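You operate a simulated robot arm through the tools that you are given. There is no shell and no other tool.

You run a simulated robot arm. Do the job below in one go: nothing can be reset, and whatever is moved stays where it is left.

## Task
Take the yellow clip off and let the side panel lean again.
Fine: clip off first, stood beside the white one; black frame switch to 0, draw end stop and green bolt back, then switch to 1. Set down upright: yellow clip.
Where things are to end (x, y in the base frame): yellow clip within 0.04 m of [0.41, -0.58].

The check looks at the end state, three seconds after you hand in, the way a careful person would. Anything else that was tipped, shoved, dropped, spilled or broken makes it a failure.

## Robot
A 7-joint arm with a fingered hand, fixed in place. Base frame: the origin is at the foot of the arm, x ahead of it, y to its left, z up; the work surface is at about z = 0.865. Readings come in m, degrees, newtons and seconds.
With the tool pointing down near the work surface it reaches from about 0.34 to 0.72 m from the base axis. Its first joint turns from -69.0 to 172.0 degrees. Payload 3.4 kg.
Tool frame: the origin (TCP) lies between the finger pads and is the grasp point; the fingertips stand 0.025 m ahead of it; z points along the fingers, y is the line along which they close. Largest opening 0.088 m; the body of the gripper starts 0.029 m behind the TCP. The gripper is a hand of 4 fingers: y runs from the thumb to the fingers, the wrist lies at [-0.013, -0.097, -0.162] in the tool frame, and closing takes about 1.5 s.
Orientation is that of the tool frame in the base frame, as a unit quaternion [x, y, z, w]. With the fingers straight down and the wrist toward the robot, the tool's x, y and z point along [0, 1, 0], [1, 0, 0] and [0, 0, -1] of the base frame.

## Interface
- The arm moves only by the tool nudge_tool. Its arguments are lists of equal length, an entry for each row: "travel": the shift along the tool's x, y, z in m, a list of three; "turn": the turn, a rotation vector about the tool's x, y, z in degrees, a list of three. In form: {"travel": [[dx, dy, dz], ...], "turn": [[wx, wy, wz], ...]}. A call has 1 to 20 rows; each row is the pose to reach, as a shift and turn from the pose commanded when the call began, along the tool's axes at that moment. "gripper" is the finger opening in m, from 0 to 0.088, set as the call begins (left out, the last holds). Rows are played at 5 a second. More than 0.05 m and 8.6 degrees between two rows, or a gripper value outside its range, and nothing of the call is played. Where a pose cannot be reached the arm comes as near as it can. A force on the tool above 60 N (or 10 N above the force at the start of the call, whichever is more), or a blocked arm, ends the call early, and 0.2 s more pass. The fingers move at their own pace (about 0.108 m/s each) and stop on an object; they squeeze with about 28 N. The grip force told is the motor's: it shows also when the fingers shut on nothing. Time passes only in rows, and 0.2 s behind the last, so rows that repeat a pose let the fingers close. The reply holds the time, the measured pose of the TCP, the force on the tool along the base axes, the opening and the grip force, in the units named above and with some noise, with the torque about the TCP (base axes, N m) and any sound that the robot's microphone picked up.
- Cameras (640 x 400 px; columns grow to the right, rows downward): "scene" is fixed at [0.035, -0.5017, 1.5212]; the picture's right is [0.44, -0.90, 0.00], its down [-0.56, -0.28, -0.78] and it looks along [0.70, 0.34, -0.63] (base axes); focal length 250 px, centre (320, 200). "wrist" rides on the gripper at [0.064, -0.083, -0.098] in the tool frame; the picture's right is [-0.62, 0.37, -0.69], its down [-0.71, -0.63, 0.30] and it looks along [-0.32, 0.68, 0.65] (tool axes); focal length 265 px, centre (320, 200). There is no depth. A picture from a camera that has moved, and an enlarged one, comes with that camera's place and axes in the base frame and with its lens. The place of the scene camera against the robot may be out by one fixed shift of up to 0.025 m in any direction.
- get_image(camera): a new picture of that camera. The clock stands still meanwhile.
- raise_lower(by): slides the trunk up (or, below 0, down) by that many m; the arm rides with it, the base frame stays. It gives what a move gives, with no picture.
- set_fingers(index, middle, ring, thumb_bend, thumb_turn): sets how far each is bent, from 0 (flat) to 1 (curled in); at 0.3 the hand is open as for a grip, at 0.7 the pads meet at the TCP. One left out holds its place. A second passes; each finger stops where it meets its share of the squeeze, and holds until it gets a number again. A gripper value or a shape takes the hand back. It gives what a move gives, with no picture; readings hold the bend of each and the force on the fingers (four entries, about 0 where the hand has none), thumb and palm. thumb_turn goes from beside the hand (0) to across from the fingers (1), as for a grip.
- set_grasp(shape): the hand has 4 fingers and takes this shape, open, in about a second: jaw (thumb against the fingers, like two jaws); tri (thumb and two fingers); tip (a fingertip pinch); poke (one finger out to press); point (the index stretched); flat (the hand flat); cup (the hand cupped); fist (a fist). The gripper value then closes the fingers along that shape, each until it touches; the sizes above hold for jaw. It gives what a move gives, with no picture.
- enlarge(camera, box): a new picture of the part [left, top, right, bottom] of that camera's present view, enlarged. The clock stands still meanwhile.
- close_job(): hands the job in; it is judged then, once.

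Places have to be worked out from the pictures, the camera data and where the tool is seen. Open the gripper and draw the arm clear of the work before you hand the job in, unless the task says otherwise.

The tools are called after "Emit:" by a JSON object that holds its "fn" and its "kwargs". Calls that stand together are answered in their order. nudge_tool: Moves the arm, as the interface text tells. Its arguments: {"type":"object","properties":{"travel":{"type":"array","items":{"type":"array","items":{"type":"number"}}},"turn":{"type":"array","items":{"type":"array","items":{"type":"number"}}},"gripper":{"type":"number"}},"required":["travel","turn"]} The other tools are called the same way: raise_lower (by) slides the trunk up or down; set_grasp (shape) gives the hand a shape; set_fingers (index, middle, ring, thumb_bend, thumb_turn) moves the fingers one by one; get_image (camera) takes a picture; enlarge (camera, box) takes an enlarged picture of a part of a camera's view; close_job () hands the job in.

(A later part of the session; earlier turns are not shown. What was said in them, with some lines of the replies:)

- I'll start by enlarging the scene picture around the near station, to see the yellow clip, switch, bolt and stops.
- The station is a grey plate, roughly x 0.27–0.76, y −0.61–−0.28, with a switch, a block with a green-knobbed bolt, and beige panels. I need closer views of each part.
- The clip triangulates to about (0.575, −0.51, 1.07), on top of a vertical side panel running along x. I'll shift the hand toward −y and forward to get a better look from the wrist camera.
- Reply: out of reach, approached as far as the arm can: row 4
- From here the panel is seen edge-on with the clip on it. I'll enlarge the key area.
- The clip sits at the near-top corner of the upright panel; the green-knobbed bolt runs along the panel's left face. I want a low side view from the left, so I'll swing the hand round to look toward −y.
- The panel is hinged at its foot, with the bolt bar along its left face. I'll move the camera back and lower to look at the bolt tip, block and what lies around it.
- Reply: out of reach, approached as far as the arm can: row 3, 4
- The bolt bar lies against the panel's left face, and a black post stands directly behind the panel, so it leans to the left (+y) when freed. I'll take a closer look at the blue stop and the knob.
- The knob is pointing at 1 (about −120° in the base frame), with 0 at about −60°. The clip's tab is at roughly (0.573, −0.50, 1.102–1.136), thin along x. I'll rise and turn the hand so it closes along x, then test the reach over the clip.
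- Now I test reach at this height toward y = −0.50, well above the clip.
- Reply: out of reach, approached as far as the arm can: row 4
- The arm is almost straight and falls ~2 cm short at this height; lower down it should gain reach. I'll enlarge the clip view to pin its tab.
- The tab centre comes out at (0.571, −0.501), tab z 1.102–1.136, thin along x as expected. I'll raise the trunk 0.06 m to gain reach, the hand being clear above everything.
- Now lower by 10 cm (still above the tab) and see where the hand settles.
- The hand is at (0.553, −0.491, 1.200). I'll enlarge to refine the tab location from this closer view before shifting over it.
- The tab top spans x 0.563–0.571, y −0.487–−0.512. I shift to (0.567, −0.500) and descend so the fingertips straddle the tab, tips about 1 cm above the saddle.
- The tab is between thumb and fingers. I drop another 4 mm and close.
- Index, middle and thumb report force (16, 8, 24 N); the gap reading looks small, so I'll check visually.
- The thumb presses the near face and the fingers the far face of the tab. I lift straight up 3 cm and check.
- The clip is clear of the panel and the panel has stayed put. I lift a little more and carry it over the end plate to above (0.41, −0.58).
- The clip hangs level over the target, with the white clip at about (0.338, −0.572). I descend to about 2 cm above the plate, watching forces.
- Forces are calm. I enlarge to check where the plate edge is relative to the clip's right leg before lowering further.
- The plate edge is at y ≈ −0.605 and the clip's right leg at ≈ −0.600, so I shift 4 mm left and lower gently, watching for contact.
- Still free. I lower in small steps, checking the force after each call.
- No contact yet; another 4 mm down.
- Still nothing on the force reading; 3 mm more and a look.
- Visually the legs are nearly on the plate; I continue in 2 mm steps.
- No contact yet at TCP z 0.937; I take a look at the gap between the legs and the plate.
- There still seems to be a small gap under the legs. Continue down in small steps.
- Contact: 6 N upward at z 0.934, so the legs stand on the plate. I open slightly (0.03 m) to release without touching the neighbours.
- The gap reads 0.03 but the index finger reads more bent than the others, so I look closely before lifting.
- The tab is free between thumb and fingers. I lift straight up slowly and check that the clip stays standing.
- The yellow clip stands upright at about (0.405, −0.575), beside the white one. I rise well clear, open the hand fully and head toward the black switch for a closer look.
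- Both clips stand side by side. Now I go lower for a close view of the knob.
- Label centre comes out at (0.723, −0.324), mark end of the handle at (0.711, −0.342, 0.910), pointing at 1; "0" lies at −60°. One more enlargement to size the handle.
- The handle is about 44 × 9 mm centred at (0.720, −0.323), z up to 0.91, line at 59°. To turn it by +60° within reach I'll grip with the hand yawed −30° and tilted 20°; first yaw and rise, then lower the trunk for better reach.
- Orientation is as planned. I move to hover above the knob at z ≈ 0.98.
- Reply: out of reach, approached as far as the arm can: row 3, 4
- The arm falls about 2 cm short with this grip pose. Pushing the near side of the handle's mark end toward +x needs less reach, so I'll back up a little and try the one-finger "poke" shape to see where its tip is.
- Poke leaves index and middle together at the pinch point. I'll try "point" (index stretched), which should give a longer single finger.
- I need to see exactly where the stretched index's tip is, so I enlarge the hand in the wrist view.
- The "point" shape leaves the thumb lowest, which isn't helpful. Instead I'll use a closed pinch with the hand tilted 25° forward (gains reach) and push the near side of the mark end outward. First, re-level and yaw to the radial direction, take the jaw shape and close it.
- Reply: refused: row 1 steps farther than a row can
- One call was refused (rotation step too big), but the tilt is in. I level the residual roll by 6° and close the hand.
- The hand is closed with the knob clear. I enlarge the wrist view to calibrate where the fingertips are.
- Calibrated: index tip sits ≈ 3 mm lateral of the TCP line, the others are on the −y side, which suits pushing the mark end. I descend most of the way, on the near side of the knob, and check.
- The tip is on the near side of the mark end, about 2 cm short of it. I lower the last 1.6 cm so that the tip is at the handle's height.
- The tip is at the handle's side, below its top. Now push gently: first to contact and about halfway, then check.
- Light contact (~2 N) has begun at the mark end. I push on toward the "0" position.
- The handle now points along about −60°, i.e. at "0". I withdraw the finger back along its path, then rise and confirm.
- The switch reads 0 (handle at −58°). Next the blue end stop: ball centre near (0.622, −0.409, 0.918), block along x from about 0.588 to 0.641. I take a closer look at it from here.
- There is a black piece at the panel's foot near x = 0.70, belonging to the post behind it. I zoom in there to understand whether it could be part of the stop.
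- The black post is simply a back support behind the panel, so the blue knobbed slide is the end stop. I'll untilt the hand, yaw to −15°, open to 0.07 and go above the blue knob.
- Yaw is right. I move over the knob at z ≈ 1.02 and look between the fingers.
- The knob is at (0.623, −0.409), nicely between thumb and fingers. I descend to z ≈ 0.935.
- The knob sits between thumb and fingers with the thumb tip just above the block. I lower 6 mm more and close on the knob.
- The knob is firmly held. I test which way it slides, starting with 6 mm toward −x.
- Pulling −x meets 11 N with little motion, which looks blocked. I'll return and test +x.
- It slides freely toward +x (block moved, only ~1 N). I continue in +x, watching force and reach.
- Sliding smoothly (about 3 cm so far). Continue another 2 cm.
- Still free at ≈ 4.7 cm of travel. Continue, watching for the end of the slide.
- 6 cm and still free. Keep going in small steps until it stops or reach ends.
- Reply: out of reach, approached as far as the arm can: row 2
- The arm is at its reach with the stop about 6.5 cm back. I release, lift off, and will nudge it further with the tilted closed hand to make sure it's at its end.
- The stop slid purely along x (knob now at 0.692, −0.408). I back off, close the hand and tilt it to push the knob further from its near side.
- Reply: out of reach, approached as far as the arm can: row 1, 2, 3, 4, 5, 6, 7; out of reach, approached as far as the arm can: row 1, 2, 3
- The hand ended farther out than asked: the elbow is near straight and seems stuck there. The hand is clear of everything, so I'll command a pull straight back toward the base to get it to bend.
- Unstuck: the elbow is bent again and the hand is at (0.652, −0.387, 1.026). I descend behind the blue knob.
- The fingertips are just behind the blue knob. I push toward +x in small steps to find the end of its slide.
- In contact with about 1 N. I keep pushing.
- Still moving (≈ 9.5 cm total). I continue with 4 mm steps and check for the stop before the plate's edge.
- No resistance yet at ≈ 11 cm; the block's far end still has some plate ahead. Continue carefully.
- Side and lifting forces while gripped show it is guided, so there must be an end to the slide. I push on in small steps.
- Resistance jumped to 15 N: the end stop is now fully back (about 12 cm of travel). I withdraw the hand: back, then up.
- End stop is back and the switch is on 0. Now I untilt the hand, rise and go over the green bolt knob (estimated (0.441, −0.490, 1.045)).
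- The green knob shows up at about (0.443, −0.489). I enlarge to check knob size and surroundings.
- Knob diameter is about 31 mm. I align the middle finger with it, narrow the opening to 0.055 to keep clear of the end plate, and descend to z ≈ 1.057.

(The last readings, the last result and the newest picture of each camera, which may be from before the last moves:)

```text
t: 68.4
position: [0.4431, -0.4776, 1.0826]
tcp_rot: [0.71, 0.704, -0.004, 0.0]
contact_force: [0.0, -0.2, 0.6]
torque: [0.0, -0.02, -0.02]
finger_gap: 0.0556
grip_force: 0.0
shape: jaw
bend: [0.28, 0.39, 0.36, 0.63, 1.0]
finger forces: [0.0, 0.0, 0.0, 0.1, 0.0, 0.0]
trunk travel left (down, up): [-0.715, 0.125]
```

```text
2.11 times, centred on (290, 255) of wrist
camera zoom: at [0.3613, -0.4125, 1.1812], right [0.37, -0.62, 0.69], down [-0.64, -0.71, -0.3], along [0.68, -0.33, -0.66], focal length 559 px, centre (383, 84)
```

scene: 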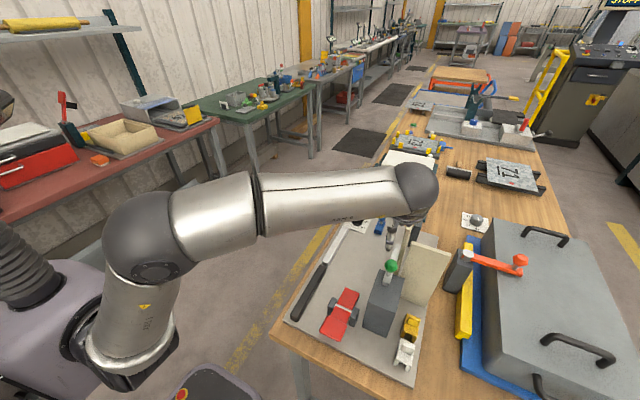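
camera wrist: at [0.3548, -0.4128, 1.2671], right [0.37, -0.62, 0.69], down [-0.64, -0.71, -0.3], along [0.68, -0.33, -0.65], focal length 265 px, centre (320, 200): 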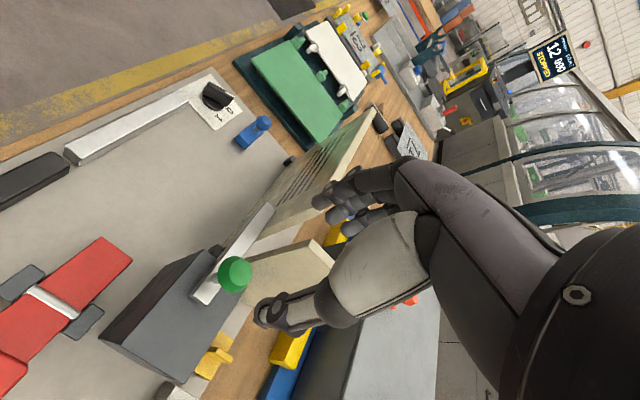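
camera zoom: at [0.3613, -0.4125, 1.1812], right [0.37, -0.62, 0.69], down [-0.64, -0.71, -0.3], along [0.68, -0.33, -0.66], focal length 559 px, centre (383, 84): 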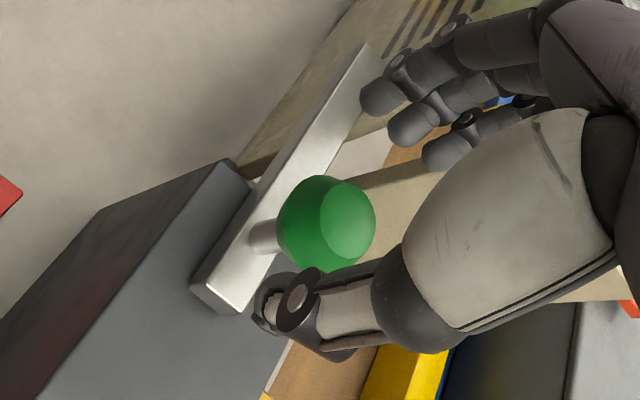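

Aligned. Down another 2.6 cm and close on the green knob.

Emit:
{"fn": "nudge_tool", "kwargs": {"travel": [[0.001, 0, 0.013], [0.001, 0, 0.026]], "turn": [[0, 0, 0], [0, 0, 0]]}}

Emit:
{"fn": "nudge_tool", "kwargs": {"travel": [[0, 0, 0], [0, 0, 0], [0, 0, 0], [0, 0, 0], [0, 0, 0], [0, 0, 0], [0, 0, 0]], "turn": [[0, 0, 0], [0, 0, 0], [0, 0, 0], [0, 0, 0], [0, 0, 0], [0, 0, 0], [0, 0, 0]], "gripper": 0.0}}

Emit:
{"fn": "enlarge", "kwargs": {"camera": "wrist", "box": [180, 160, 400, 350]}}

```text
t: 69.0
position: [0.4449, -0.4764, 1.0582]
tcp_rot: [0.71, 0.704, -0.004, 0.001]
contact_force: [0.4, -0.5, 0.3]
torque: [-0.01, -0.04, -0.01]
finger_gap: 0.0555
grip_force: 0.1
shape: jaw
bend: [0.28, 0.39, 0.36, 0.63, 1.0]
finger forces: [0.1, 0.0, 0.0, 0.1, 0.1, 0.0]
trunk travel left (down, up): [-0.715, 0.125]
```

```text
t: 70.6
position: [0.4437, -0.478, 1.0586]
tcp_rot: [0.71, 0.704, -0.005, 0.001]
contact_force: [-0.3, 0.2, -0.4]
torque: [-0.02, 0.01, 0.02]
finger_gap: 0.006
grip_force: 28.5
shape: jaw
bend: [0.7, 0.75, 0.7, 0.79, 1.0]
finger forces: [0.0, 0.0, 1.1, 0.0, 0.0, 0.0]
trunk travel left (down, up): [-0.715, 0.125]
```

```text
2.11 times, centred on (290, 255) of wrist
camera zoom: at [0.3622, -0.4112, 1.1567], right [0.37, -0.62, 0.7], down [-0.64, -0.71, -0.3], along [0.68, -0.33, -0.66], focal length 559 px, centre (383, 84)
```

zoom: 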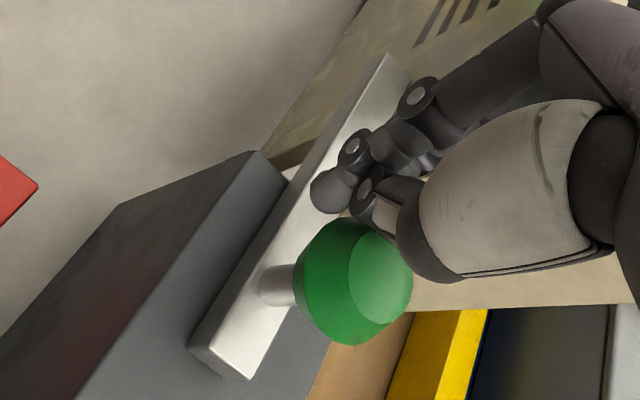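

The knob slipped out backward as the fingers closed — the bolt has already slid about 2 cm toward −x, so it moves easily that way. I realign the closed hand behind the knob (+x side) and push it back.

Emit:
{"fn": "nudge_tool", "kwargs": {"travel": [[0, 0.015, 0], [-0.006, 0.015, 0]], "turn": [[0, 0, 0], [0, 0, 0]]}}

Emit:
{"fn": "get_image", "kwargs": {"camera": "wrist"}}

Emit:
{"fn": "enlarge", "kwargs": {"camera": "scene", "box": [350, 190, 460, 340]}}

```text
t: 71.2
position: [0.4572, -0.4833, 1.059]
tcp_rot: [0.71, 0.704, -0.004, 0.001]
contact_force: [-0.3, 0.0, 0.1]
torque: [-0.01, -0.01, 0.02]
finger_gap: 0.0055
grip_force: 27.9
shape: jaw
bend: [0.7, 0.75, 0.7, 0.79, 1.0]
finger forces: [0.0, 0.0, 0.1, 0.0, 0.0, 0.1]
trunk travel left (down, up): [-0.715, 0.125]
```

```text
taken
camera wrist: at [0.3765, -0.4177, 1.1568], right [0.37, -0.62, 0.7], down [-0.64, -0.71, -0.3], along [0.68, -0.33, -0.66], focal length 265 px, centre (320, 200)
```

wrist: 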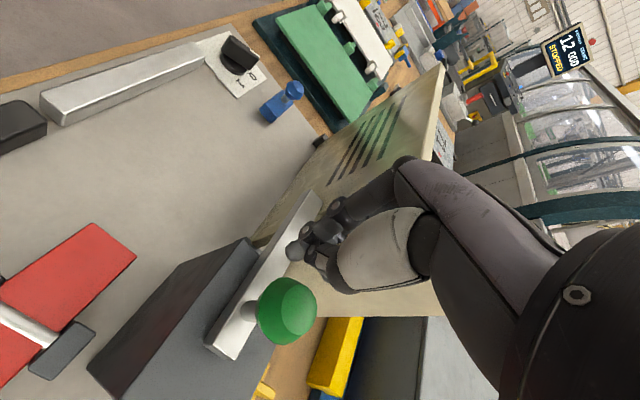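

```text
2.67 times, centred on (405, 265) of scene
camera zoom: at [0.035, -0.5017, 1.5212], right [0.44, -0.9, 0.0], down [-0.56, -0.28, -0.78], along [0.7, 0.34, -0.63], focal length 665 px, centre (93, 27)
```

zoom: 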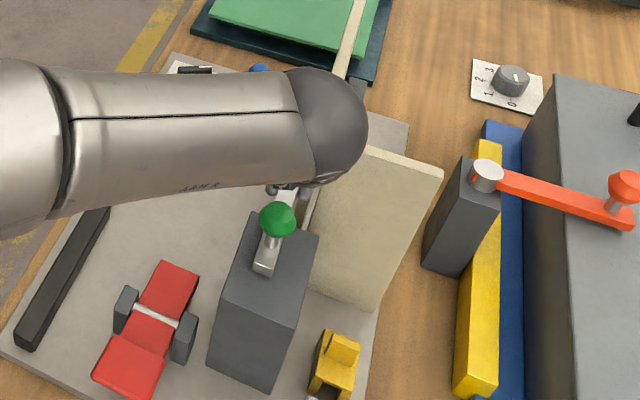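

The knob is at (0.424, −0.488) just in front (−x) of the closed fingers; the panel is still upright. I push it toward −x in small steps.

Emit:
{"fn": "nudge_tool", "kwargs": {"travel": [[-0.003, -0.006, 0], [-0.003, -0.012, 0], [-0.003, -0.018, 0], [-0.003, -0.024, 0], [-0.003, -0.03, 0]], "turn": [[0, 0, 0], [0, 0, 0], [0, 0, 0], [0, 0, 0], [0, 0, 0]]}}

Emit:
{"fn": "get_image", "kwargs": {"camera": "wrist"}}

```text
t: 72.4
position: [0.4275, -0.4851, 1.0578]
tcp_rot: [0.71, 0.704, -0.005, 0.0]
contact_force: [-0.9, -0.1, 1.1]
torque: [-0.02, 0.0, 0.0]
finger_gap: 0.0059
grip_force: 28.1
shape: jaw
bend: [0.7, 0.75, 0.7, 0.79, 1.0]
finger forces: [0.0, 0.1, 0.1, 0.1, 0.0, 0.1]
trunk travel left (down, up): [-0.715, 0.125]
```

```text
taken
camera wrist: at [0.3461, -0.4192, 1.1567], right [0.37, -0.62, 0.7], down [-0.64, -0.71, -0.3], along [0.68, -0.33, -0.65], focal length 265 px, centre (320, 200)
```

wrist: 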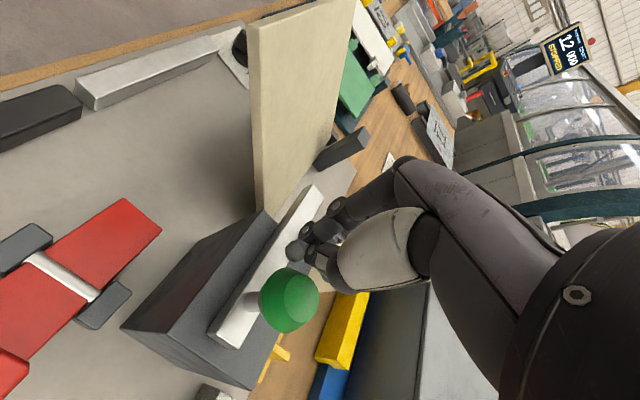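

The panel has just leaned over toward +y as the bolt cleared it. I check the scene, then finish drawing the bolt to its end.

Emit:
{"fn": "get_image", "kwargs": {"camera": "scene"}}

Emit:
{"fn": "nudge_tool", "kwargs": {"travel": [[0, -0.006, 0], [0, -0.012, 0], [0, -0.018, 0], [0, -0.024, 0]], "turn": [[0, 0, 0], [0, 0, 0], [0, 0, 0], [0, 0, 0]]}}

Emit:
{"fn": "get_image", "kwargs": {"camera": "wrist"}}

```text
taken
```

scene: 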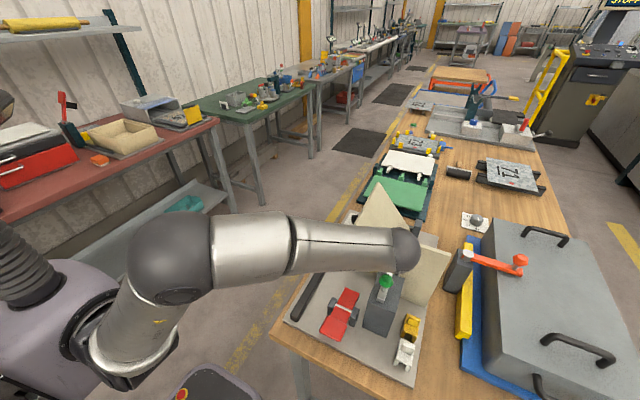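

```text
t: 73.4
position: [0.4102, -0.4824, 1.0591]
tcp_rot: [0.709, 0.705, -0.005, 0.001]
contact_force: [24.6, 2.3, 8.6]
torque: [-0.01, -0.35, 0.07]
finger_gap: 0.0049
grip_force: 28.4
shape: jaw
bend: [0.7, 0.74, 0.7, 0.8, 1.0]
finger forces: [14.1, 0.0, 4.7, 0.0, 0.0, 0.0]
trunk travel left (down, up): [-0.715, 0.125]
```

```text
taken
camera wrist: at [0.3283, -0.4165, 1.1579], right [0.37, -0.62, 0.7], down [-0.64, -0.71, -0.29], along [0.68, -0.33, -0.65], focal length 265 px, centre (320, 200)
```

wrist: 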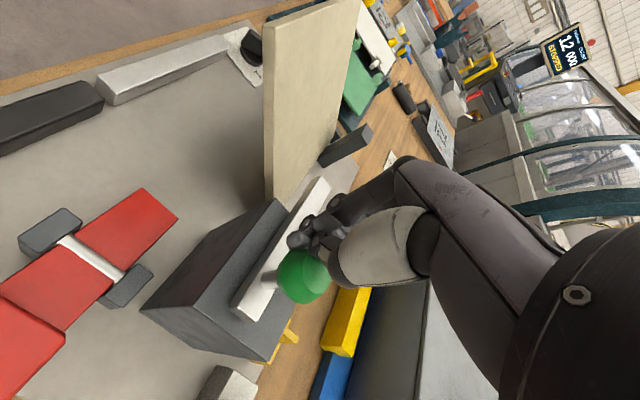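

Force rose to 25 N with the knob at x ≈ 0.396, which looks like the end of the bolt's travel. I ease off and inspect.

Emit:
{"fn": "nudge_tool", "kwargs": {"travel": [[0, 0.008, 0], [0, 0.015, 0], [0, 0.02, -0.02], [0, 0.02, -0.05]], "turn": [[0, 0, 0], [0, 0, 0], [0, 0, 0], [0, 0, 0]]}}

Emit:
{"fn": "get_image", "kwargs": {"camera": "wrist"}}

Emit:
{"fn": "enlarge", "kwargs": {"camera": "scene", "box": [330, 170, 470, 340]}}

```text
t: 74.4
position: [0.4235, -0.485, 1.1088]
tcp_rot: [0.709, 0.705, -0.006, 0.001]
contact_force: [0.5, 0.3, 0.1]
torque: [0.0, -0.01, 0.02]
finger_gap: 0.006
grip_force: 28.4
shape: jaw
bend: [0.7, 0.74, 0.7, 0.8, 1.0]
finger forces: [0.0, 0.0, 0.0, 0.1, 0.1, 0.1]
trunk travel left (down, up): [-0.715, 0.125]
```

```text
taken
camera wrist: at [0.342, -0.4195, 1.2072], right [0.37, -0.62, 0.7], down [-0.64, -0.71, -0.29], along [0.68, -0.34, -0.66], focal length 265 px, centre (320, 200)
```

wrist: 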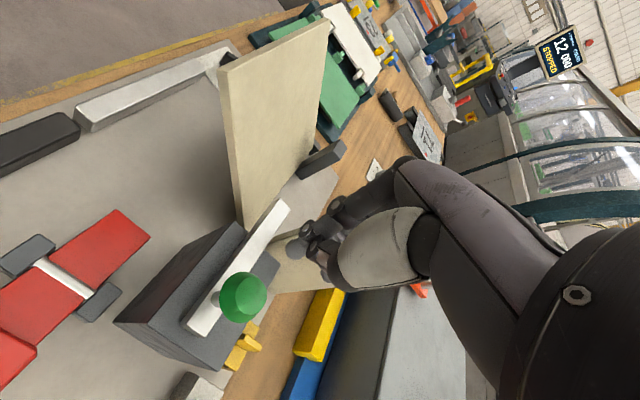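

```text
2.35 times, centred on (400, 255) of scene
camera zoom: at [0.035, -0.5017, 1.5212], right [0.44, -0.9, 0.0], down [-0.56, -0.28, -0.78], along [0.7, 0.34, -0.63], focal length 587 px, centre (132, 71)
```

zoom: 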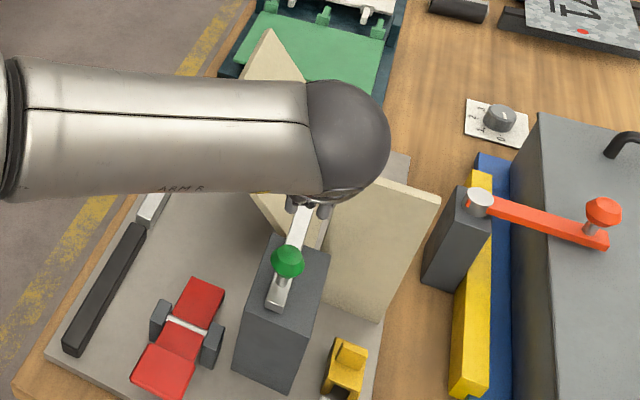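

The panel now leans at about 43° toward +y with its top edge near y = −0.37, and the bolt is at its end. Last step: switch back to 1. I rise and carry the closed hand over to the left of the switch.

Emit:
{"fn": "nudge_tool", "kwargs": {"travel": [[0, 0, -0.05], [0, 0, -0.1]], "turn": [[0, 0, 0], [0, 0, 0]]}}

Emit:
{"fn": "nudge_tool", "kwargs": {"travel": [[0.031, 0.031, 0.008], [0.0615, 0.062, 0.017], [0.092, 0.093, 0.025], [0.123, 0.124, 0.034], [0.154, 0.155, 0.043], [0.184, 0.186, 0.051], [0.215, 0.2165, 0.06]], "turn": [[0, 0, 4], [0, 0, 8], [0, 0, 12], [0, 0, 16], [0, 0, 20], [0, 0, 24], [0, 0, 28]], "gripper": 0.0}}

Emit:
{"fn": "get_image", "kwargs": {"camera": "wrist"}}

Emit:
{"fn": "get_image", "kwargs": {"camera": "scene"}}

```text
t: 75.0
position: [0.4237, -0.4855, 1.2089]
tcp_rot: [0.71, 0.704, -0.005, 0.0]
contact_force: [-0.2, 0.0, 0.0]
torque: [0.03, 0.0, -0.02]
finger_gap: 0.006
grip_force: 27.9
shape: jaw
bend: [0.7, 0.74, 0.7, 0.8, 1.0]
finger forces: [0.1, 0.0, 0.0, 0.0, 0.0, 0.0]
trunk travel left (down, up): [-0.715, 0.125]
```

```text
t: 76.6
position: [0.6441, -0.2688, 1.1446]
tcp_rot: [0.859, 0.512, -0.005, 0.001]
contact_force: [0.6, -0.2, 0.2]
torque: [0.01, 0.04, 0.02]
finger_gap: 0.0054
grip_force: 27.7
shape: jaw
bend: [0.7, 0.74, 0.7, 0.8, 1.0]
finger forces: [0.0, 0.0, 0.1, 0.1, 0.0, 0.0]
trunk travel left (down, up): [-0.715, 0.125]
```

```text
taken
camera wrist: at [0.6022, -0.1718, 1.2429], right [0.03, -0.72, 0.7], down [-0.9, -0.33, -0.3], along [0.44, -0.62, -0.65], focal length 265 px, centre (320, 200)
```

wrist: 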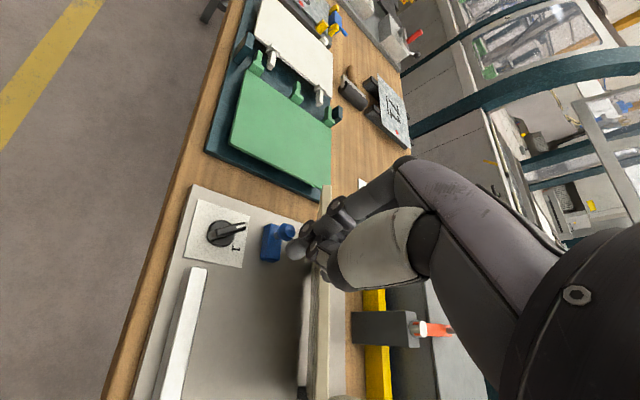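

```text
taken
```

scene: 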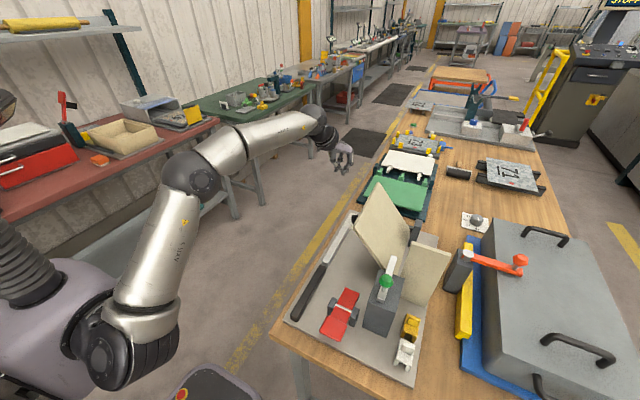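

Let me enlarge both views to see how the panel rests and how near it is to the switch.

Emit:
{"fn": "enlarge", "kwargs": {"camera": "scene", "box": [330, 170, 460, 310]}}

Emit:
{"fn": "enlarge", "kwargs": {"camera": "wrist", "box": [160, 170, 400, 400]}}

```text
2.86 times, centred on (395, 240) of scene
camera zoom: at [0.035, -0.5017, 1.5212], right [0.44, -0.9, 0.0], down [-0.56, -0.28, -0.78], along [0.7, 0.34, -0.63], focal length 713 px, centre (106, 86)
```

zoom: 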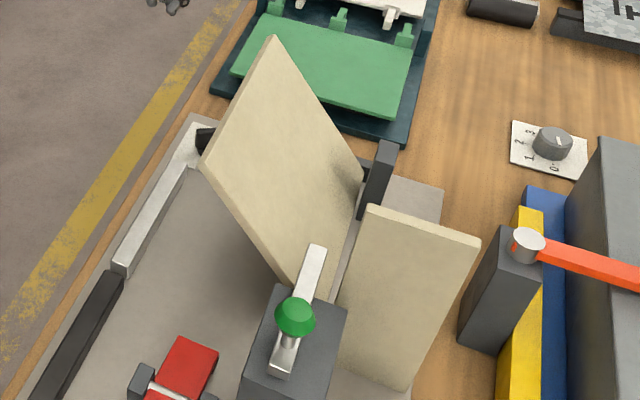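

```text
1.74 times, centred on (280, 285) of wrist
camera zoom: at [0.6022, -0.1718, 1.2429], right [0.03, -0.72, 0.7], down [-0.9, -0.33, -0.3], along [0.44, -0.62, -0.65], focal length 462 px, centre (390, 52)
```

zoom: 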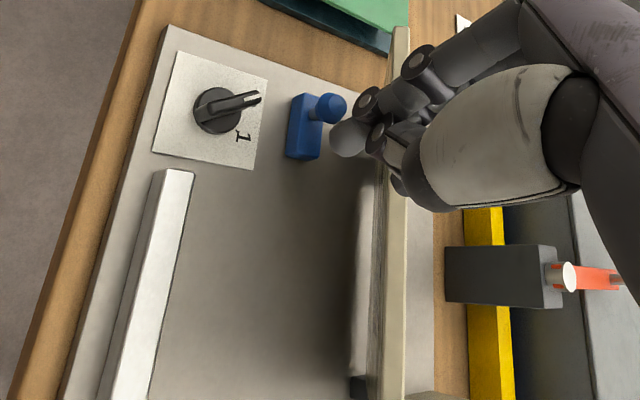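

The switch is clear of the panel's edge. I re-close the hand cleanly (so the fingertip calibration holds) and tilt it 25° forward.

Emit:
{"fn": "nudge_tool", "kwargs": {"travel": [[0, 0, 0], [0, 0, 0], [0, 0, 0], [0, 0, 0]], "turn": [[0, 0, 0], [0, 0, 0], [0, 0, 0], [0, 0, 0]], "gripper": 0.088}}

Emit:
{"fn": "nudge_tool", "kwargs": {"travel": [[0, 0, 0], [0, 0, 0], [0, 0, 0], [0, 0, 0], [0, 0, 0], [0, 0, 0], [0, 0, 0], [0, 0, 0]], "turn": [[-8.4, 0, 0], [-16.8, 0, 0], [-25, 0, 0], [-25, 0, 0], [-25, 0, 0], [-25, 0, 0], [-25, 0, 0], [-25, 0, 0]], "gripper": 0.0}}

Emit:
{"fn": "get_image", "kwargs": {"camera": "wrist"}}

```text
t: 77.6
position: [0.6417, -0.2702, 1.1461]
tcp_rot: [0.86, 0.511, -0.004, 0.001]
contact_force: [0.3, -0.1, 0.1]
torque: [-0.03, -0.03, 0.01]
finger_gap: 0.0876
grip_force: 0.1
shape: jaw
bend: [0.3, 0.3, 0.3, 0.3, 0.98]
finger forces: [0.1, 0.0, 0.0, 0.1, 0.0, 0.0]
trunk travel left (down, up): [-0.715, 0.125]
```

```text
t: 79.4
position: [0.6424, -0.2705, 1.1461]
tcp_rot: [0.838, 0.501, 0.107, 0.188]
contact_force: [0.7, 0.5, -0.1]
torque: [0.01, -0.03, -0.03]
finger_gap: 0.0
grip_force: 27.7
shape: jaw
bend: [0.7, 0.7, 0.7, 0.4, 1.0]
finger forces: [0.0, 0.0, 0.0, 0.0, 0.0, 0.0]
trunk travel left (down, up): [-0.715, 0.125]
```

```text
taken
camera wrist: at [0.571, -0.1586, 1.1992], right [-0.26, -0.56, 0.79], down [-0.73, -0.42, -0.54], along [0.63, -0.71, -0.3], focal length 265 px, centre (320, 200)
```

wrist: 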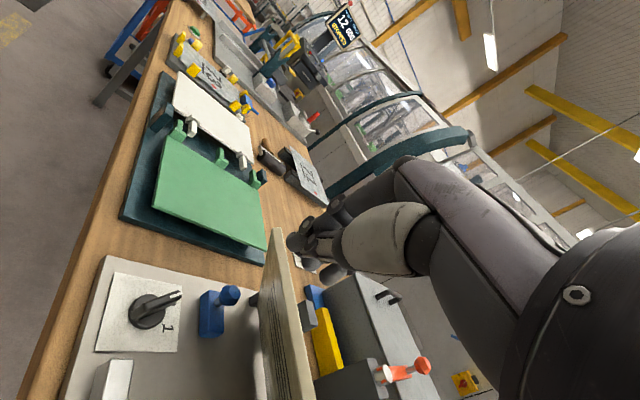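

Same tilted pose as before. Pushing the row of fingertips (index leading) against the near side of the handle's tail will swing it to line up with the row, i.e. at "1". I move above the start point with a 4° yaw trim.

Emit:
{"fn": "nudge_tool", "kwargs": {"travel": [[-0.0035, -0.0033, 0.0388], [-0.007, -0.0065, 0.0776], [-0.0106, -0.0098, 0.1164], [-0.0141, -0.013, 0.1552]], "turn": [[0.01, -0.42, 0.91], [0.02, -0.85, 1.8], [0.03, -1.27, 2.7], [0.04, -1.69, 3.63]]}}

Emit:
{"fn": "get_image", "kwargs": {"camera": "wrist"}}

Emit:
{"fn": "enlarge", "kwargs": {"camera": "wrist", "box": [120, 180, 360, 380]}}

```text
t: 80.4
position: [0.6848, -0.3097, 1.0003]
tcp_rot: [0.856, 0.471, 0.1, 0.191]
contact_force: [1.1, -0.5, -1.0]
torque: [-0.02, 0.0, 0.0]
finger_gap: 0.0
grip_force: 28.0
shape: jaw
bend: [0.7, 0.7, 0.7, 0.4, 1.0]
finger forces: [0.0, 0.0, 0.1, 0.0, 0.1, 0.0]
trunk travel left (down, up): [-0.715, 0.125]
```

```text
taken
camera wrist: at [0.6211, -0.1921, 1.0534], right [-0.29, -0.54, 0.79], down [-0.76, -0.37, -0.53], along [0.58, -0.76, -0.3], focal length 265 px, centre (320, 200)
```

wrist: 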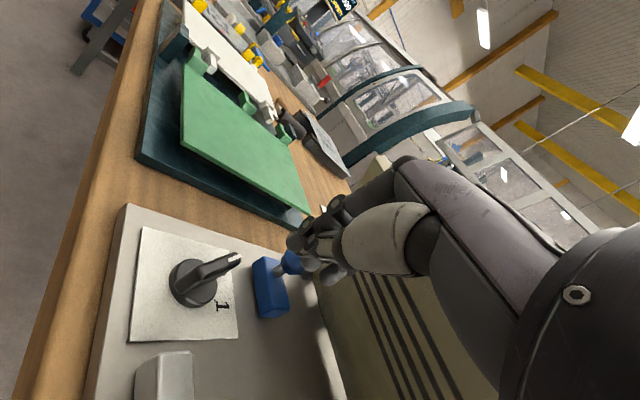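

```text
2.00 times, centred on (240, 280) of wrist
camera zoom: at [0.6211, -0.1921, 1.0534], right [-0.29, -0.54, 0.79], down [-0.76, -0.37, -0.53], along [0.58, -0.76, -0.3], focal length 531 px, centre (480, 40)
```

zoom: 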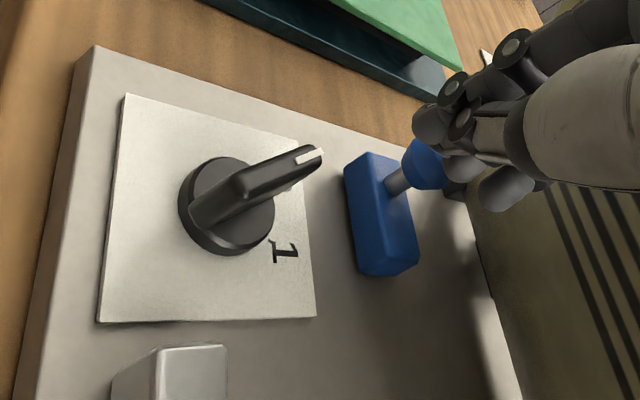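

The handle is still on 0. I descend vertically beside its tail.

Emit:
{"fn": "nudge_tool", "kwargs": {"travel": [[0, -0.0119, 0.025], [0.0001, -0.0239, 0.05], [0.0002, -0.0315, 0.066]], "turn": [[0, 0, 0], [0, 0, 0], [0, 0, 0]]}}

Emit:
{"fn": "enlarge", "kwargs": {"camera": "wrist", "box": [160, 160, 380, 340]}}

Emit:
{"fn": "enlarge", "kwargs": {"camera": "scene", "box": [320, 170, 420, 260]}}

```text
t: 81.2
position: [0.6816, -0.3113, 0.9256]
tcp_rot: [0.855, 0.471, 0.1, 0.191]
contact_force: [0.0, 0.1, 0.3]
torque: [0.04, 0.04, -0.01]
finger_gap: 0.0
grip_force: 28.0
shape: jaw
bend: [0.7, 0.7, 0.7, 0.4, 1.0]
finger forces: [0.1, 0.0, 0.1, 0.0, 0.1, 0.0]
trunk travel left (down, up): [-0.715, 0.125]
```

```text
2.22 times, centred on (270, 250) of wrist
camera zoom: at [0.6186, -0.1934, 0.9797], right [-0.29, -0.54, 0.79], down [-0.76, -0.37, -0.53], along [0.58, -0.76, -0.3], focal length 590 px, centre (431, 89)
```

zoom: 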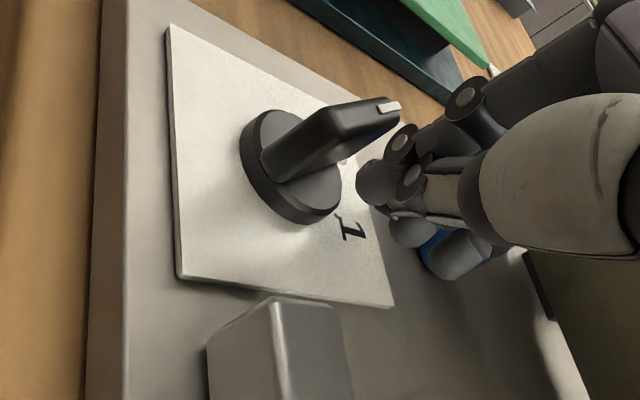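

```text
4.44 times, centred on (370, 215) of scene
camera zoom: at [0.035, -0.5017, 1.5212], right [0.44, -0.9, 0.0], down [-0.56, -0.28, -0.78], along [0.7, 0.34, -0.63], focal length 1109 px, centre (98, 133)
```

zoom: 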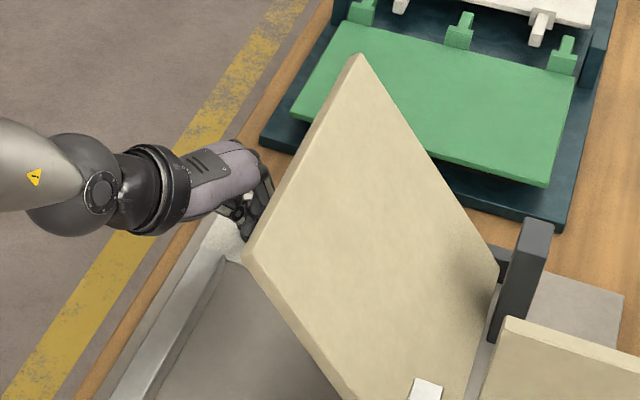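

The index tip is just short of the tail's near side. I lower to handle height and start the push to mid-turn.

Emit:
{"fn": "nudge_tool", "kwargs": {"travel": [[0.0026, -0.0049, 0.0066], [0.0053, -0.0012, 0.0083], [0.0079, 0.0026, 0.01], [0.0122, 0.0034, 0.0103], [0.0166, 0.0042, 0.0107]], "turn": [[0, 0, 0], [0, 0, 0], [0, 0, 0], [0, 0, 0], [0, 0, 0]]}}

Emit:
{"fn": "enlarge", "kwargs": {"camera": "wrist", "box": [160, 160, 380, 340]}}

```text
t: 82.4
position: [0.6976, -0.3027, 0.9185]
tcp_rot: [0.855, 0.471, 0.101, 0.192]
contact_force: [0.0, -0.1, -0.3]
torque: [-0.01, 0.0, 0.01]
finger_gap: 0.0
grip_force: 27.6
shape: jaw
bend: [0.7, 0.7, 0.7, 0.4, 1.0]
finger forces: [0.0, 0.1, 0.0, 0.1, 0.0, 0.0]
trunk travel left (down, up): [-0.715, 0.125]
```

```text
2.22 times, centred on (270, 250) of wrist
camera zoom: at [0.6344, -0.1846, 0.9719], right [-0.29, -0.54, 0.79], down [-0.76, -0.37, -0.54], along [0.58, -0.76, -0.3], focal length 590 px, centre (431, 89)
```

zoom: 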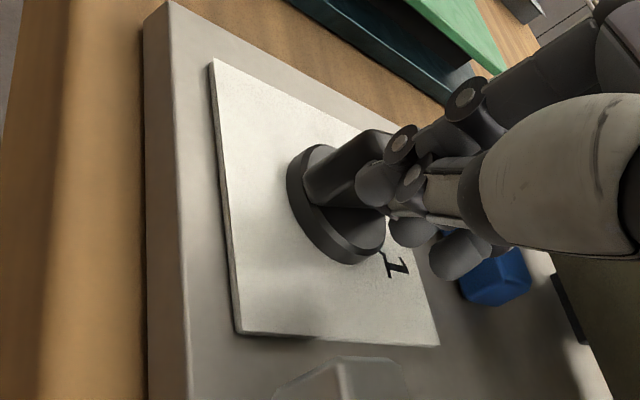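

No force yet, hard to tell if it has begun turning. I continue along the arc.

Emit:
{"fn": "nudge_tool", "kwargs": {"travel": [[0.0026, 0.0019, 0.0008], [0.0052, 0.0038, 0.0016], [0.0078, 0.0057, 0.0025]], "turn": [[0, 0, 0], [0, 0, 0], [0, 0, 0]]}}

Emit:
{"fn": "enlarge", "kwargs": {"camera": "wrist", "box": [180, 160, 340, 300]}}

```text
t: 83.2
position: [0.7076, -0.2987, 0.9177]
tcp_rot: [0.855, 0.471, 0.1, 0.192]
contact_force: [-1.1, 1.0, 0.2]
torque: [0.0, 0.02, 0.01]
finger_gap: 0.0
grip_force: 27.6
shape: jaw
bend: [0.7, 0.7, 0.7, 0.4, 1.0]
finger forces: [0.0, 0.1, 0.0, 0.0, 0.0, 0.0]
trunk travel left (down, up): [-0.715, 0.125]
```

```text
2.86 times, centred on (260, 230) of wrist
camera zoom: at [0.6442, -0.1807, 0.9711], right [-0.29, -0.54, 0.79], down [-0.76, -0.37, -0.53], along [0.58, -0.76, -0.3], focal length 758 px, centre (491, 114)
```

zoom: 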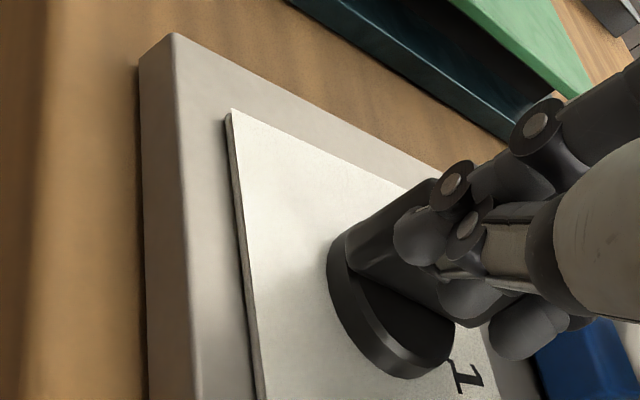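

The handle is turning: its near face is swinging toward the row of fingers. A little more push to line it up.

Emit:
{"fn": "nudge_tool", "kwargs": {"travel": [[0.0019, 0.002, 0.001], [0.0032, 0.004, 0.0018], [0.0042, 0.006, 0.0028]], "turn": [[0, 0, 0], [0, 0, 0], [0, 0, 0]]}}

Emit:
{"fn": "enlarge", "kwargs": {"camera": "wrist", "box": [180, 160, 340, 300]}}

```text
t: 84.0
position: [0.7156, -0.2985, 0.9174]
tcp_rot: [0.856, 0.471, 0.099, 0.191]
contact_force: [-0.9, 1.0, 0.8]
torque: [0.01, -0.02, -0.01]
finger_gap: 0.0002
grip_force: 27.6
shape: jaw
bend: [0.7, 0.7, 0.7, 0.4, 1.0]
finger forces: [0.0, 0.0, 0.0, 0.0, 0.1, 0.1]
trunk travel left (down, up): [-0.715, 0.125]
```

```text
2.86 times, centred on (260, 230) of wrist
camera zoom: at [0.6514, -0.1808, 0.9719], right [-0.29, -0.54, 0.79], down [-0.76, -0.37, -0.53], along [0.58, -0.76, -0.3], focal length 758 px, centre (491, 114)
```

zoom: 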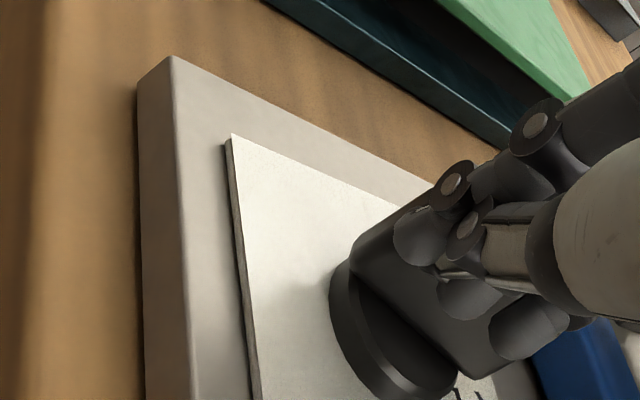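

The handle now lies along the row of fingertips. One more 3 mm push to check that it is at its end.

Emit:
{"fn": "nudge_tool", "kwargs": {"travel": [[0.0007, 0.0013, 0.0006], [0.0014, 0.0025, 0.0012]], "turn": [[0, 0, 0], [0, 0, 0]]}}

Emit:
{"fn": "enlarge", "kwargs": {"camera": "wrist", "box": [180, 160, 340, 300]}}

```text
t: 84.6
position: [0.7165, -0.2975, 0.9192]
tcp_rot: [0.856, 0.47, 0.1, 0.192]
contact_force: [-7.3, 1.7, -0.6]
torque: [0.01, 0.12, -0.01]
finger_gap: 0.0
grip_force: 28.8
shape: jaw
bend: [0.7, 0.7, 0.7, 0.4, 1.0]
finger forces: [0.1, 0.1, 0.0, 0.1, 0.0, 0.1]
trunk travel left (down, up): [-0.715, 0.125]
```

```text
2.86 times, centred on (260, 230) of wrist
camera zoom: at [0.6531, -0.1807, 0.9726], right [-0.29, -0.54, 0.79], down [-0.76, -0.37, -0.54], along [0.58, -0.76, -0.3], focal length 758 px, centre (491, 114)
```

zoom: 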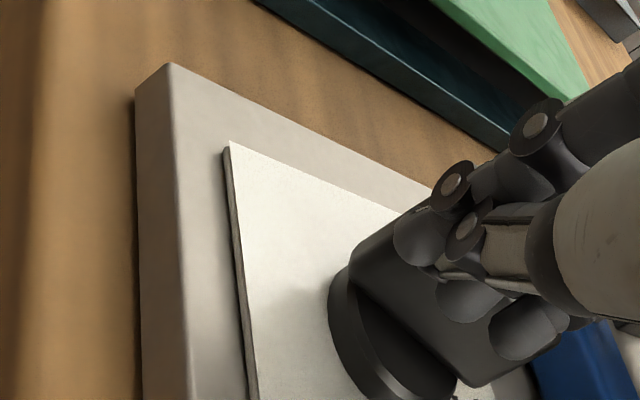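

Resistance now rises to 7 N: the knob is against its end at 1. I withdraw back and up, then verify.

Emit:
{"fn": "nudge_tool", "kwargs": {"travel": [[-0.0064, -0.0092, -0.0042], [-0.0129, -0.0184, -0.0084], [-0.0132, -0.0058, -0.0357], [-0.0135, 0.0111, -0.072], [-0.0139, 0.0279, -0.1084], [-0.0143, 0.0448, -0.1448]], "turn": [[0, 0, 0], [0, 0, 0], [0, 0, 0], [0, 0, 0], [0, 0, 0], [0, 0, 0]]}}

Emit:
{"fn": "get_image", "kwargs": {"camera": "wrist"}}

Emit:
{"fn": "enlarge", "kwargs": {"camera": "wrist", "box": [80, 200, 330, 400]}}

Emit:
{"fn": "get_image", "kwargs": {"camera": "scene"}}

```text
t: 86.0
position: [0.693, -0.2968, 1.07]
tcp_rot: [0.855, 0.471, 0.1, 0.192]
contact_force: [0.2, 0.0, -0.1]
torque: [0.0, -0.02, -0.01]
finger_gap: 0.0
grip_force: 28.3
shape: jaw
bend: [0.7, 0.7, 0.7, 0.41, 1.0]
finger forces: [0.0, 0.1, 0.0, 0.0, 0.1, 0.0]
trunk travel left (down, up): [-0.715, 0.125]
```

```text
taken
camera wrist: at [0.6292, -0.1801, 1.1228], right [-0.29, -0.54, 0.79], down [-0.76, -0.37, -0.53], along [0.58, -0.76, -0.3], focal length 265 px, centre (320, 200)
```

wrist: 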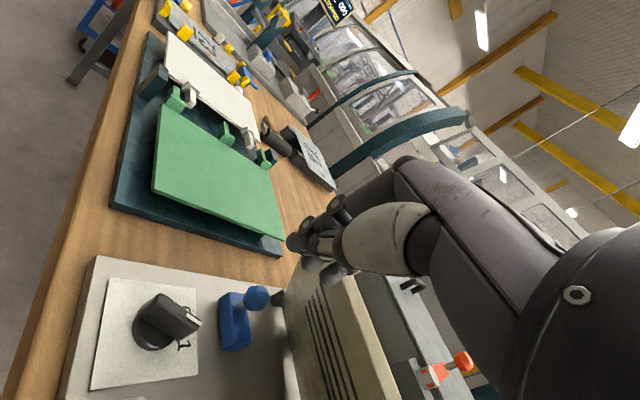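

```text
2.00 times, centred on (205, 300) of wrist
camera zoom: at [0.6292, -0.1801, 1.1228], right [-0.29, -0.54, 0.79], down [-0.76, -0.37, -0.53], along [0.58, -0.76, -0.3], focal length 531 px, centre (550, 0)
```

zoom: 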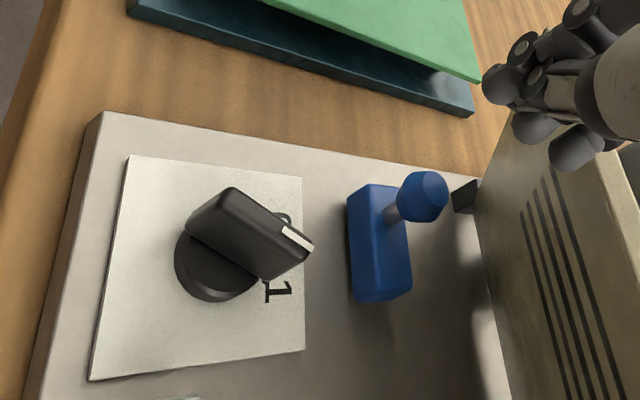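

```text
taken
```

scene: 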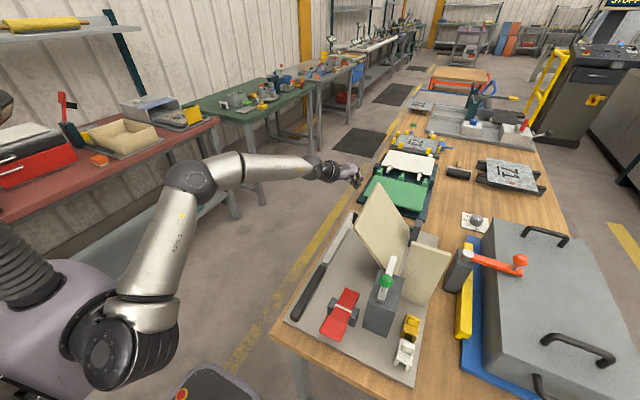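

The handle points at −121°, i.e. at 1. I now untilt, open the hand and back off to a high vantage to verify the bolt, panel and clips.

Emit:
{"fn": "nudge_tool", "kwargs": {"travel": [[-0.0163, -0.0125, -0.0333], [-0.0327, -0.025, -0.0665], [-0.049, -0.0376, -0.0998], [-0.0653, -0.0501, -0.133]], "turn": [[6.25, 0, 0], [12.5, 0, 0], [18.75, 0, 0], [25, 0, 0]], "gripper": 0.088}}

Emit:
{"fn": "nudge_tool", "kwargs": {"travel": [[-0.0327, -0.0136, -0.0217], [-0.0653, -0.0272, -0.0433], [-0.098, -0.0408, -0.065], [-0.1307, -0.0543, -0.0867], [-0.1633, -0.0679, -0.1083], [-0.196, -0.0815, -0.13]], "turn": [[0, 0, -5.4], [0, 0, -10.7], [0, 0, -16], [0, 0, -21.4], [0, 0, -26.7], [0, 0, -32]]}}

Emit:
{"fn": "get_image", "kwargs": {"camera": "wrist"}}

Emit:
{"fn": "get_image", "kwargs": {"camera": "scene"}}

```text
t: 87.0
position: [0.5728, -0.2984, 1.1663]
tcp_rot: [0.877, 0.48, -0.004, 0.0]
contact_force: [-0.9, 0.0, -0.4]
torque: [0.01, 0.01, 0.03]
finger_gap: 0.0877
grip_force: 0.1
shape: jaw
bend: [0.3, 0.3, 0.3, 0.3, 0.98]
finger forces: [0.0, 0.1, 0.1, 0.1, 0.0, 0.0]
trunk travel left (down, up): [-0.715, 0.125]
```

```text
t: 88.4
position: [0.3993, -0.4199, 1.3015]
tcp_rot: [0.708, 0.706, -0.003, 0.0]
contact_force: [-0.8, -0.5, 0.3]
torque: [0.0, -0.02, 0.02]
finger_gap: 0.0878
grip_force: 0.1
shape: jaw
bend: [0.3, 0.3, 0.3, 0.3, 0.98]
finger forces: [0.0, 0.0, 0.0, 0.0, 0.0, 0.0]
trunk travel left (down, up): [-0.715, 0.125]
```

```text
taken
camera wrist: at [0.3169, -0.3548, 1.3995], right [0.37, -0.62, 0.69], down [-0.64, -0.71, -0.3], along [0.68, -0.33, -0.66], focal length 265 px, centre (320, 200)
```

wrist: 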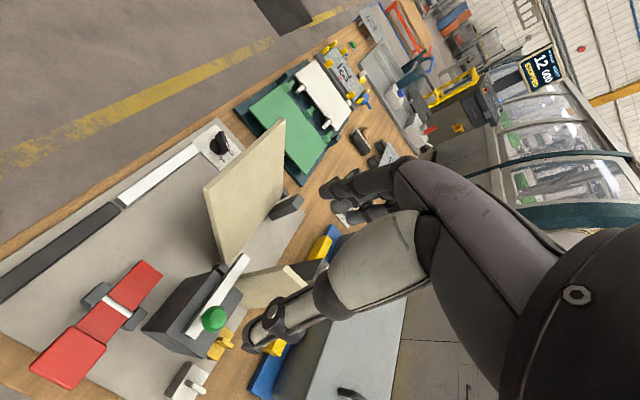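

```text
taken
```

scene: 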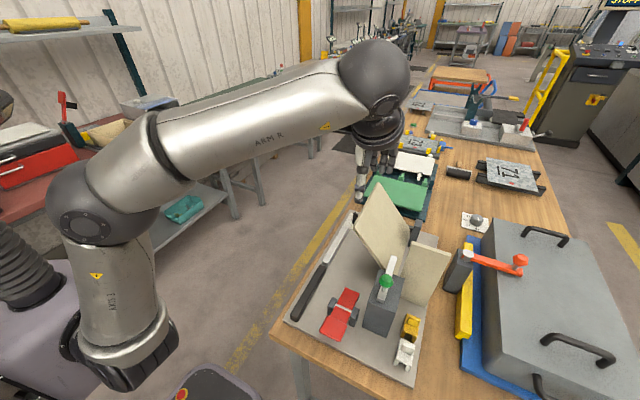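

Emit:
{"fn": "enlarge", "kwargs": {"camera": "wrist", "box": [120, 200, 310, 400]}}

Emit:
{"fn": "enlarge", "kwargs": {"camera": "scene", "box": [340, 240, 460, 380]}}

Emit:
{"fn": "enlarge", "kwargs": {"camera": "wrist", "box": [180, 100, 310, 240]}}

```text
2.00 times, centred on (215, 300) of wrist
camera zoom: at [0.3169, -0.3548, 1.3995], right [0.37, -0.62, 0.69], down [-0.64, -0.71, -0.3], along [0.68, -0.33, -0.66], focal length 531 px, centre (530, 0)
```

zoom: 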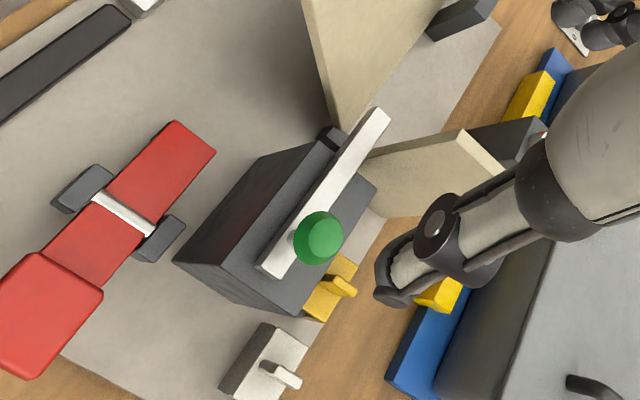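

```text
2.86 times, centred on (400, 310) of scene
camera zoom: at [0.035, -0.5017, 1.5212], right [0.44, -0.9, 0.0], down [-0.56, -0.28, -0.78], along [0.7, 0.34, -0.63], focal length 713 px, centre (91, -114)
```

zoom: 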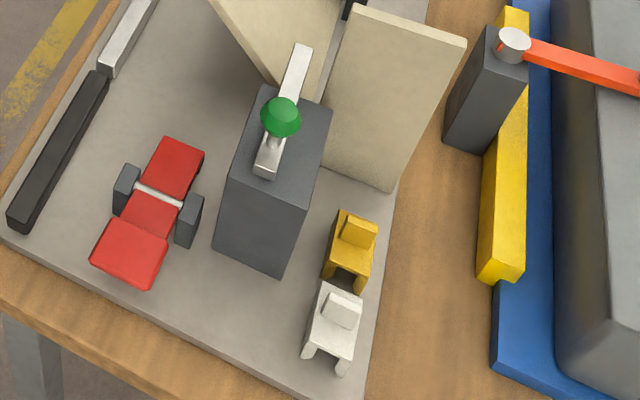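

```text
2.86 times, centred on (245, 170) of wrist
camera zoom: at [0.3169, -0.3548, 1.3995], right [0.37, -0.62, 0.69], down [-0.64, -0.71, -0.3], along [0.68, -0.33, -0.66], focal length 758 px, centre (534, 286)
```

zoom: 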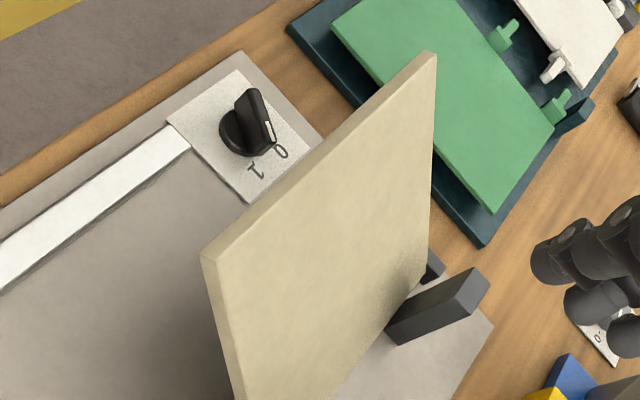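

Everything checks out: yellow and white clips stand side by side, bolt and end stop are back, the panel leans, and the switch is at 1. I draw the arm further clear before handing in.

Emit:
{"fn": "nudge_tool", "kwargs": {"travel": [[0.04, -0.005, -0.01], [0.08, -0.01, -0.02], [0.12, -0.015, -0.03], [0.15, -0.02, -0.04]], "turn": [[0, 0, 0], [0, 0, 0], [0, 0, 0], [0, 0, 0]], "gripper": 0.088}}

Emit:
{"fn": "get_image", "kwargs": {"camera": "scene"}}

```text
t: 89.4
position: [0.3861, -0.2743, 1.3311]
tcp_rot: [0.71, 0.704, 0.0, -0.016]
contact_force: [0.7, -0.1, 0.9]
torque: [0.01, 0.0, -0.02]
finger_gap: 0.088
grip_force: 0.0
shape: jaw
bend: [0.3, 0.3, 0.3, 0.3, 0.98]
finger forces: [0.0, 0.0, 0.0, 0.0, 0.0, 0.1]
trunk travel left (down, up): [-0.715, 0.125]
```

```text
taken
```

scene: 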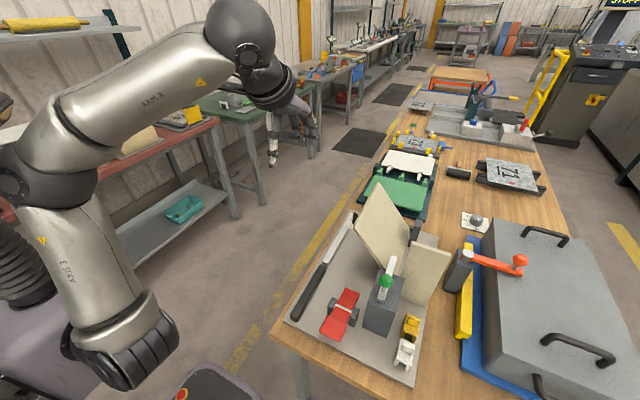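

The arm is clear with the hand open, and the scene shows the finished state with nothing else disturbed. I hand the job in.

Emit:
{"fn": "close_job", "kwargs": {}}

```text
The job is handed in.
```

The yellow clip is off and the side panel leans again, at roughly 43° toward the robot's left. I have handed the job in; the check's result has not come back.

- **Clip:** it came off first and stands upright beside the white one at about (0.405, −0.575), inside the 0.04 m allowance.
- **Switch:** the black frame switch went to 0 before anything else moved. It is back on 1 now, measured at about −121° against the "1" mark at −120°.
- **End stop:** I took this to be the blue knobbed slide, the only part that fitted the name. It would not move toward the robot but slid freely away, about 12 cm, until it hit its stop.
- **Green bolt:** it slipped out of my grip once, so I pushed it the rest of the way. It moved about 5 cm in all. The panel leaned as the bolt cleared it, and pushing on with 25 N moved the bolt no further.

The last picture shows nothing else tipped or out of place. The hand is open and the arm is clear of the bench.
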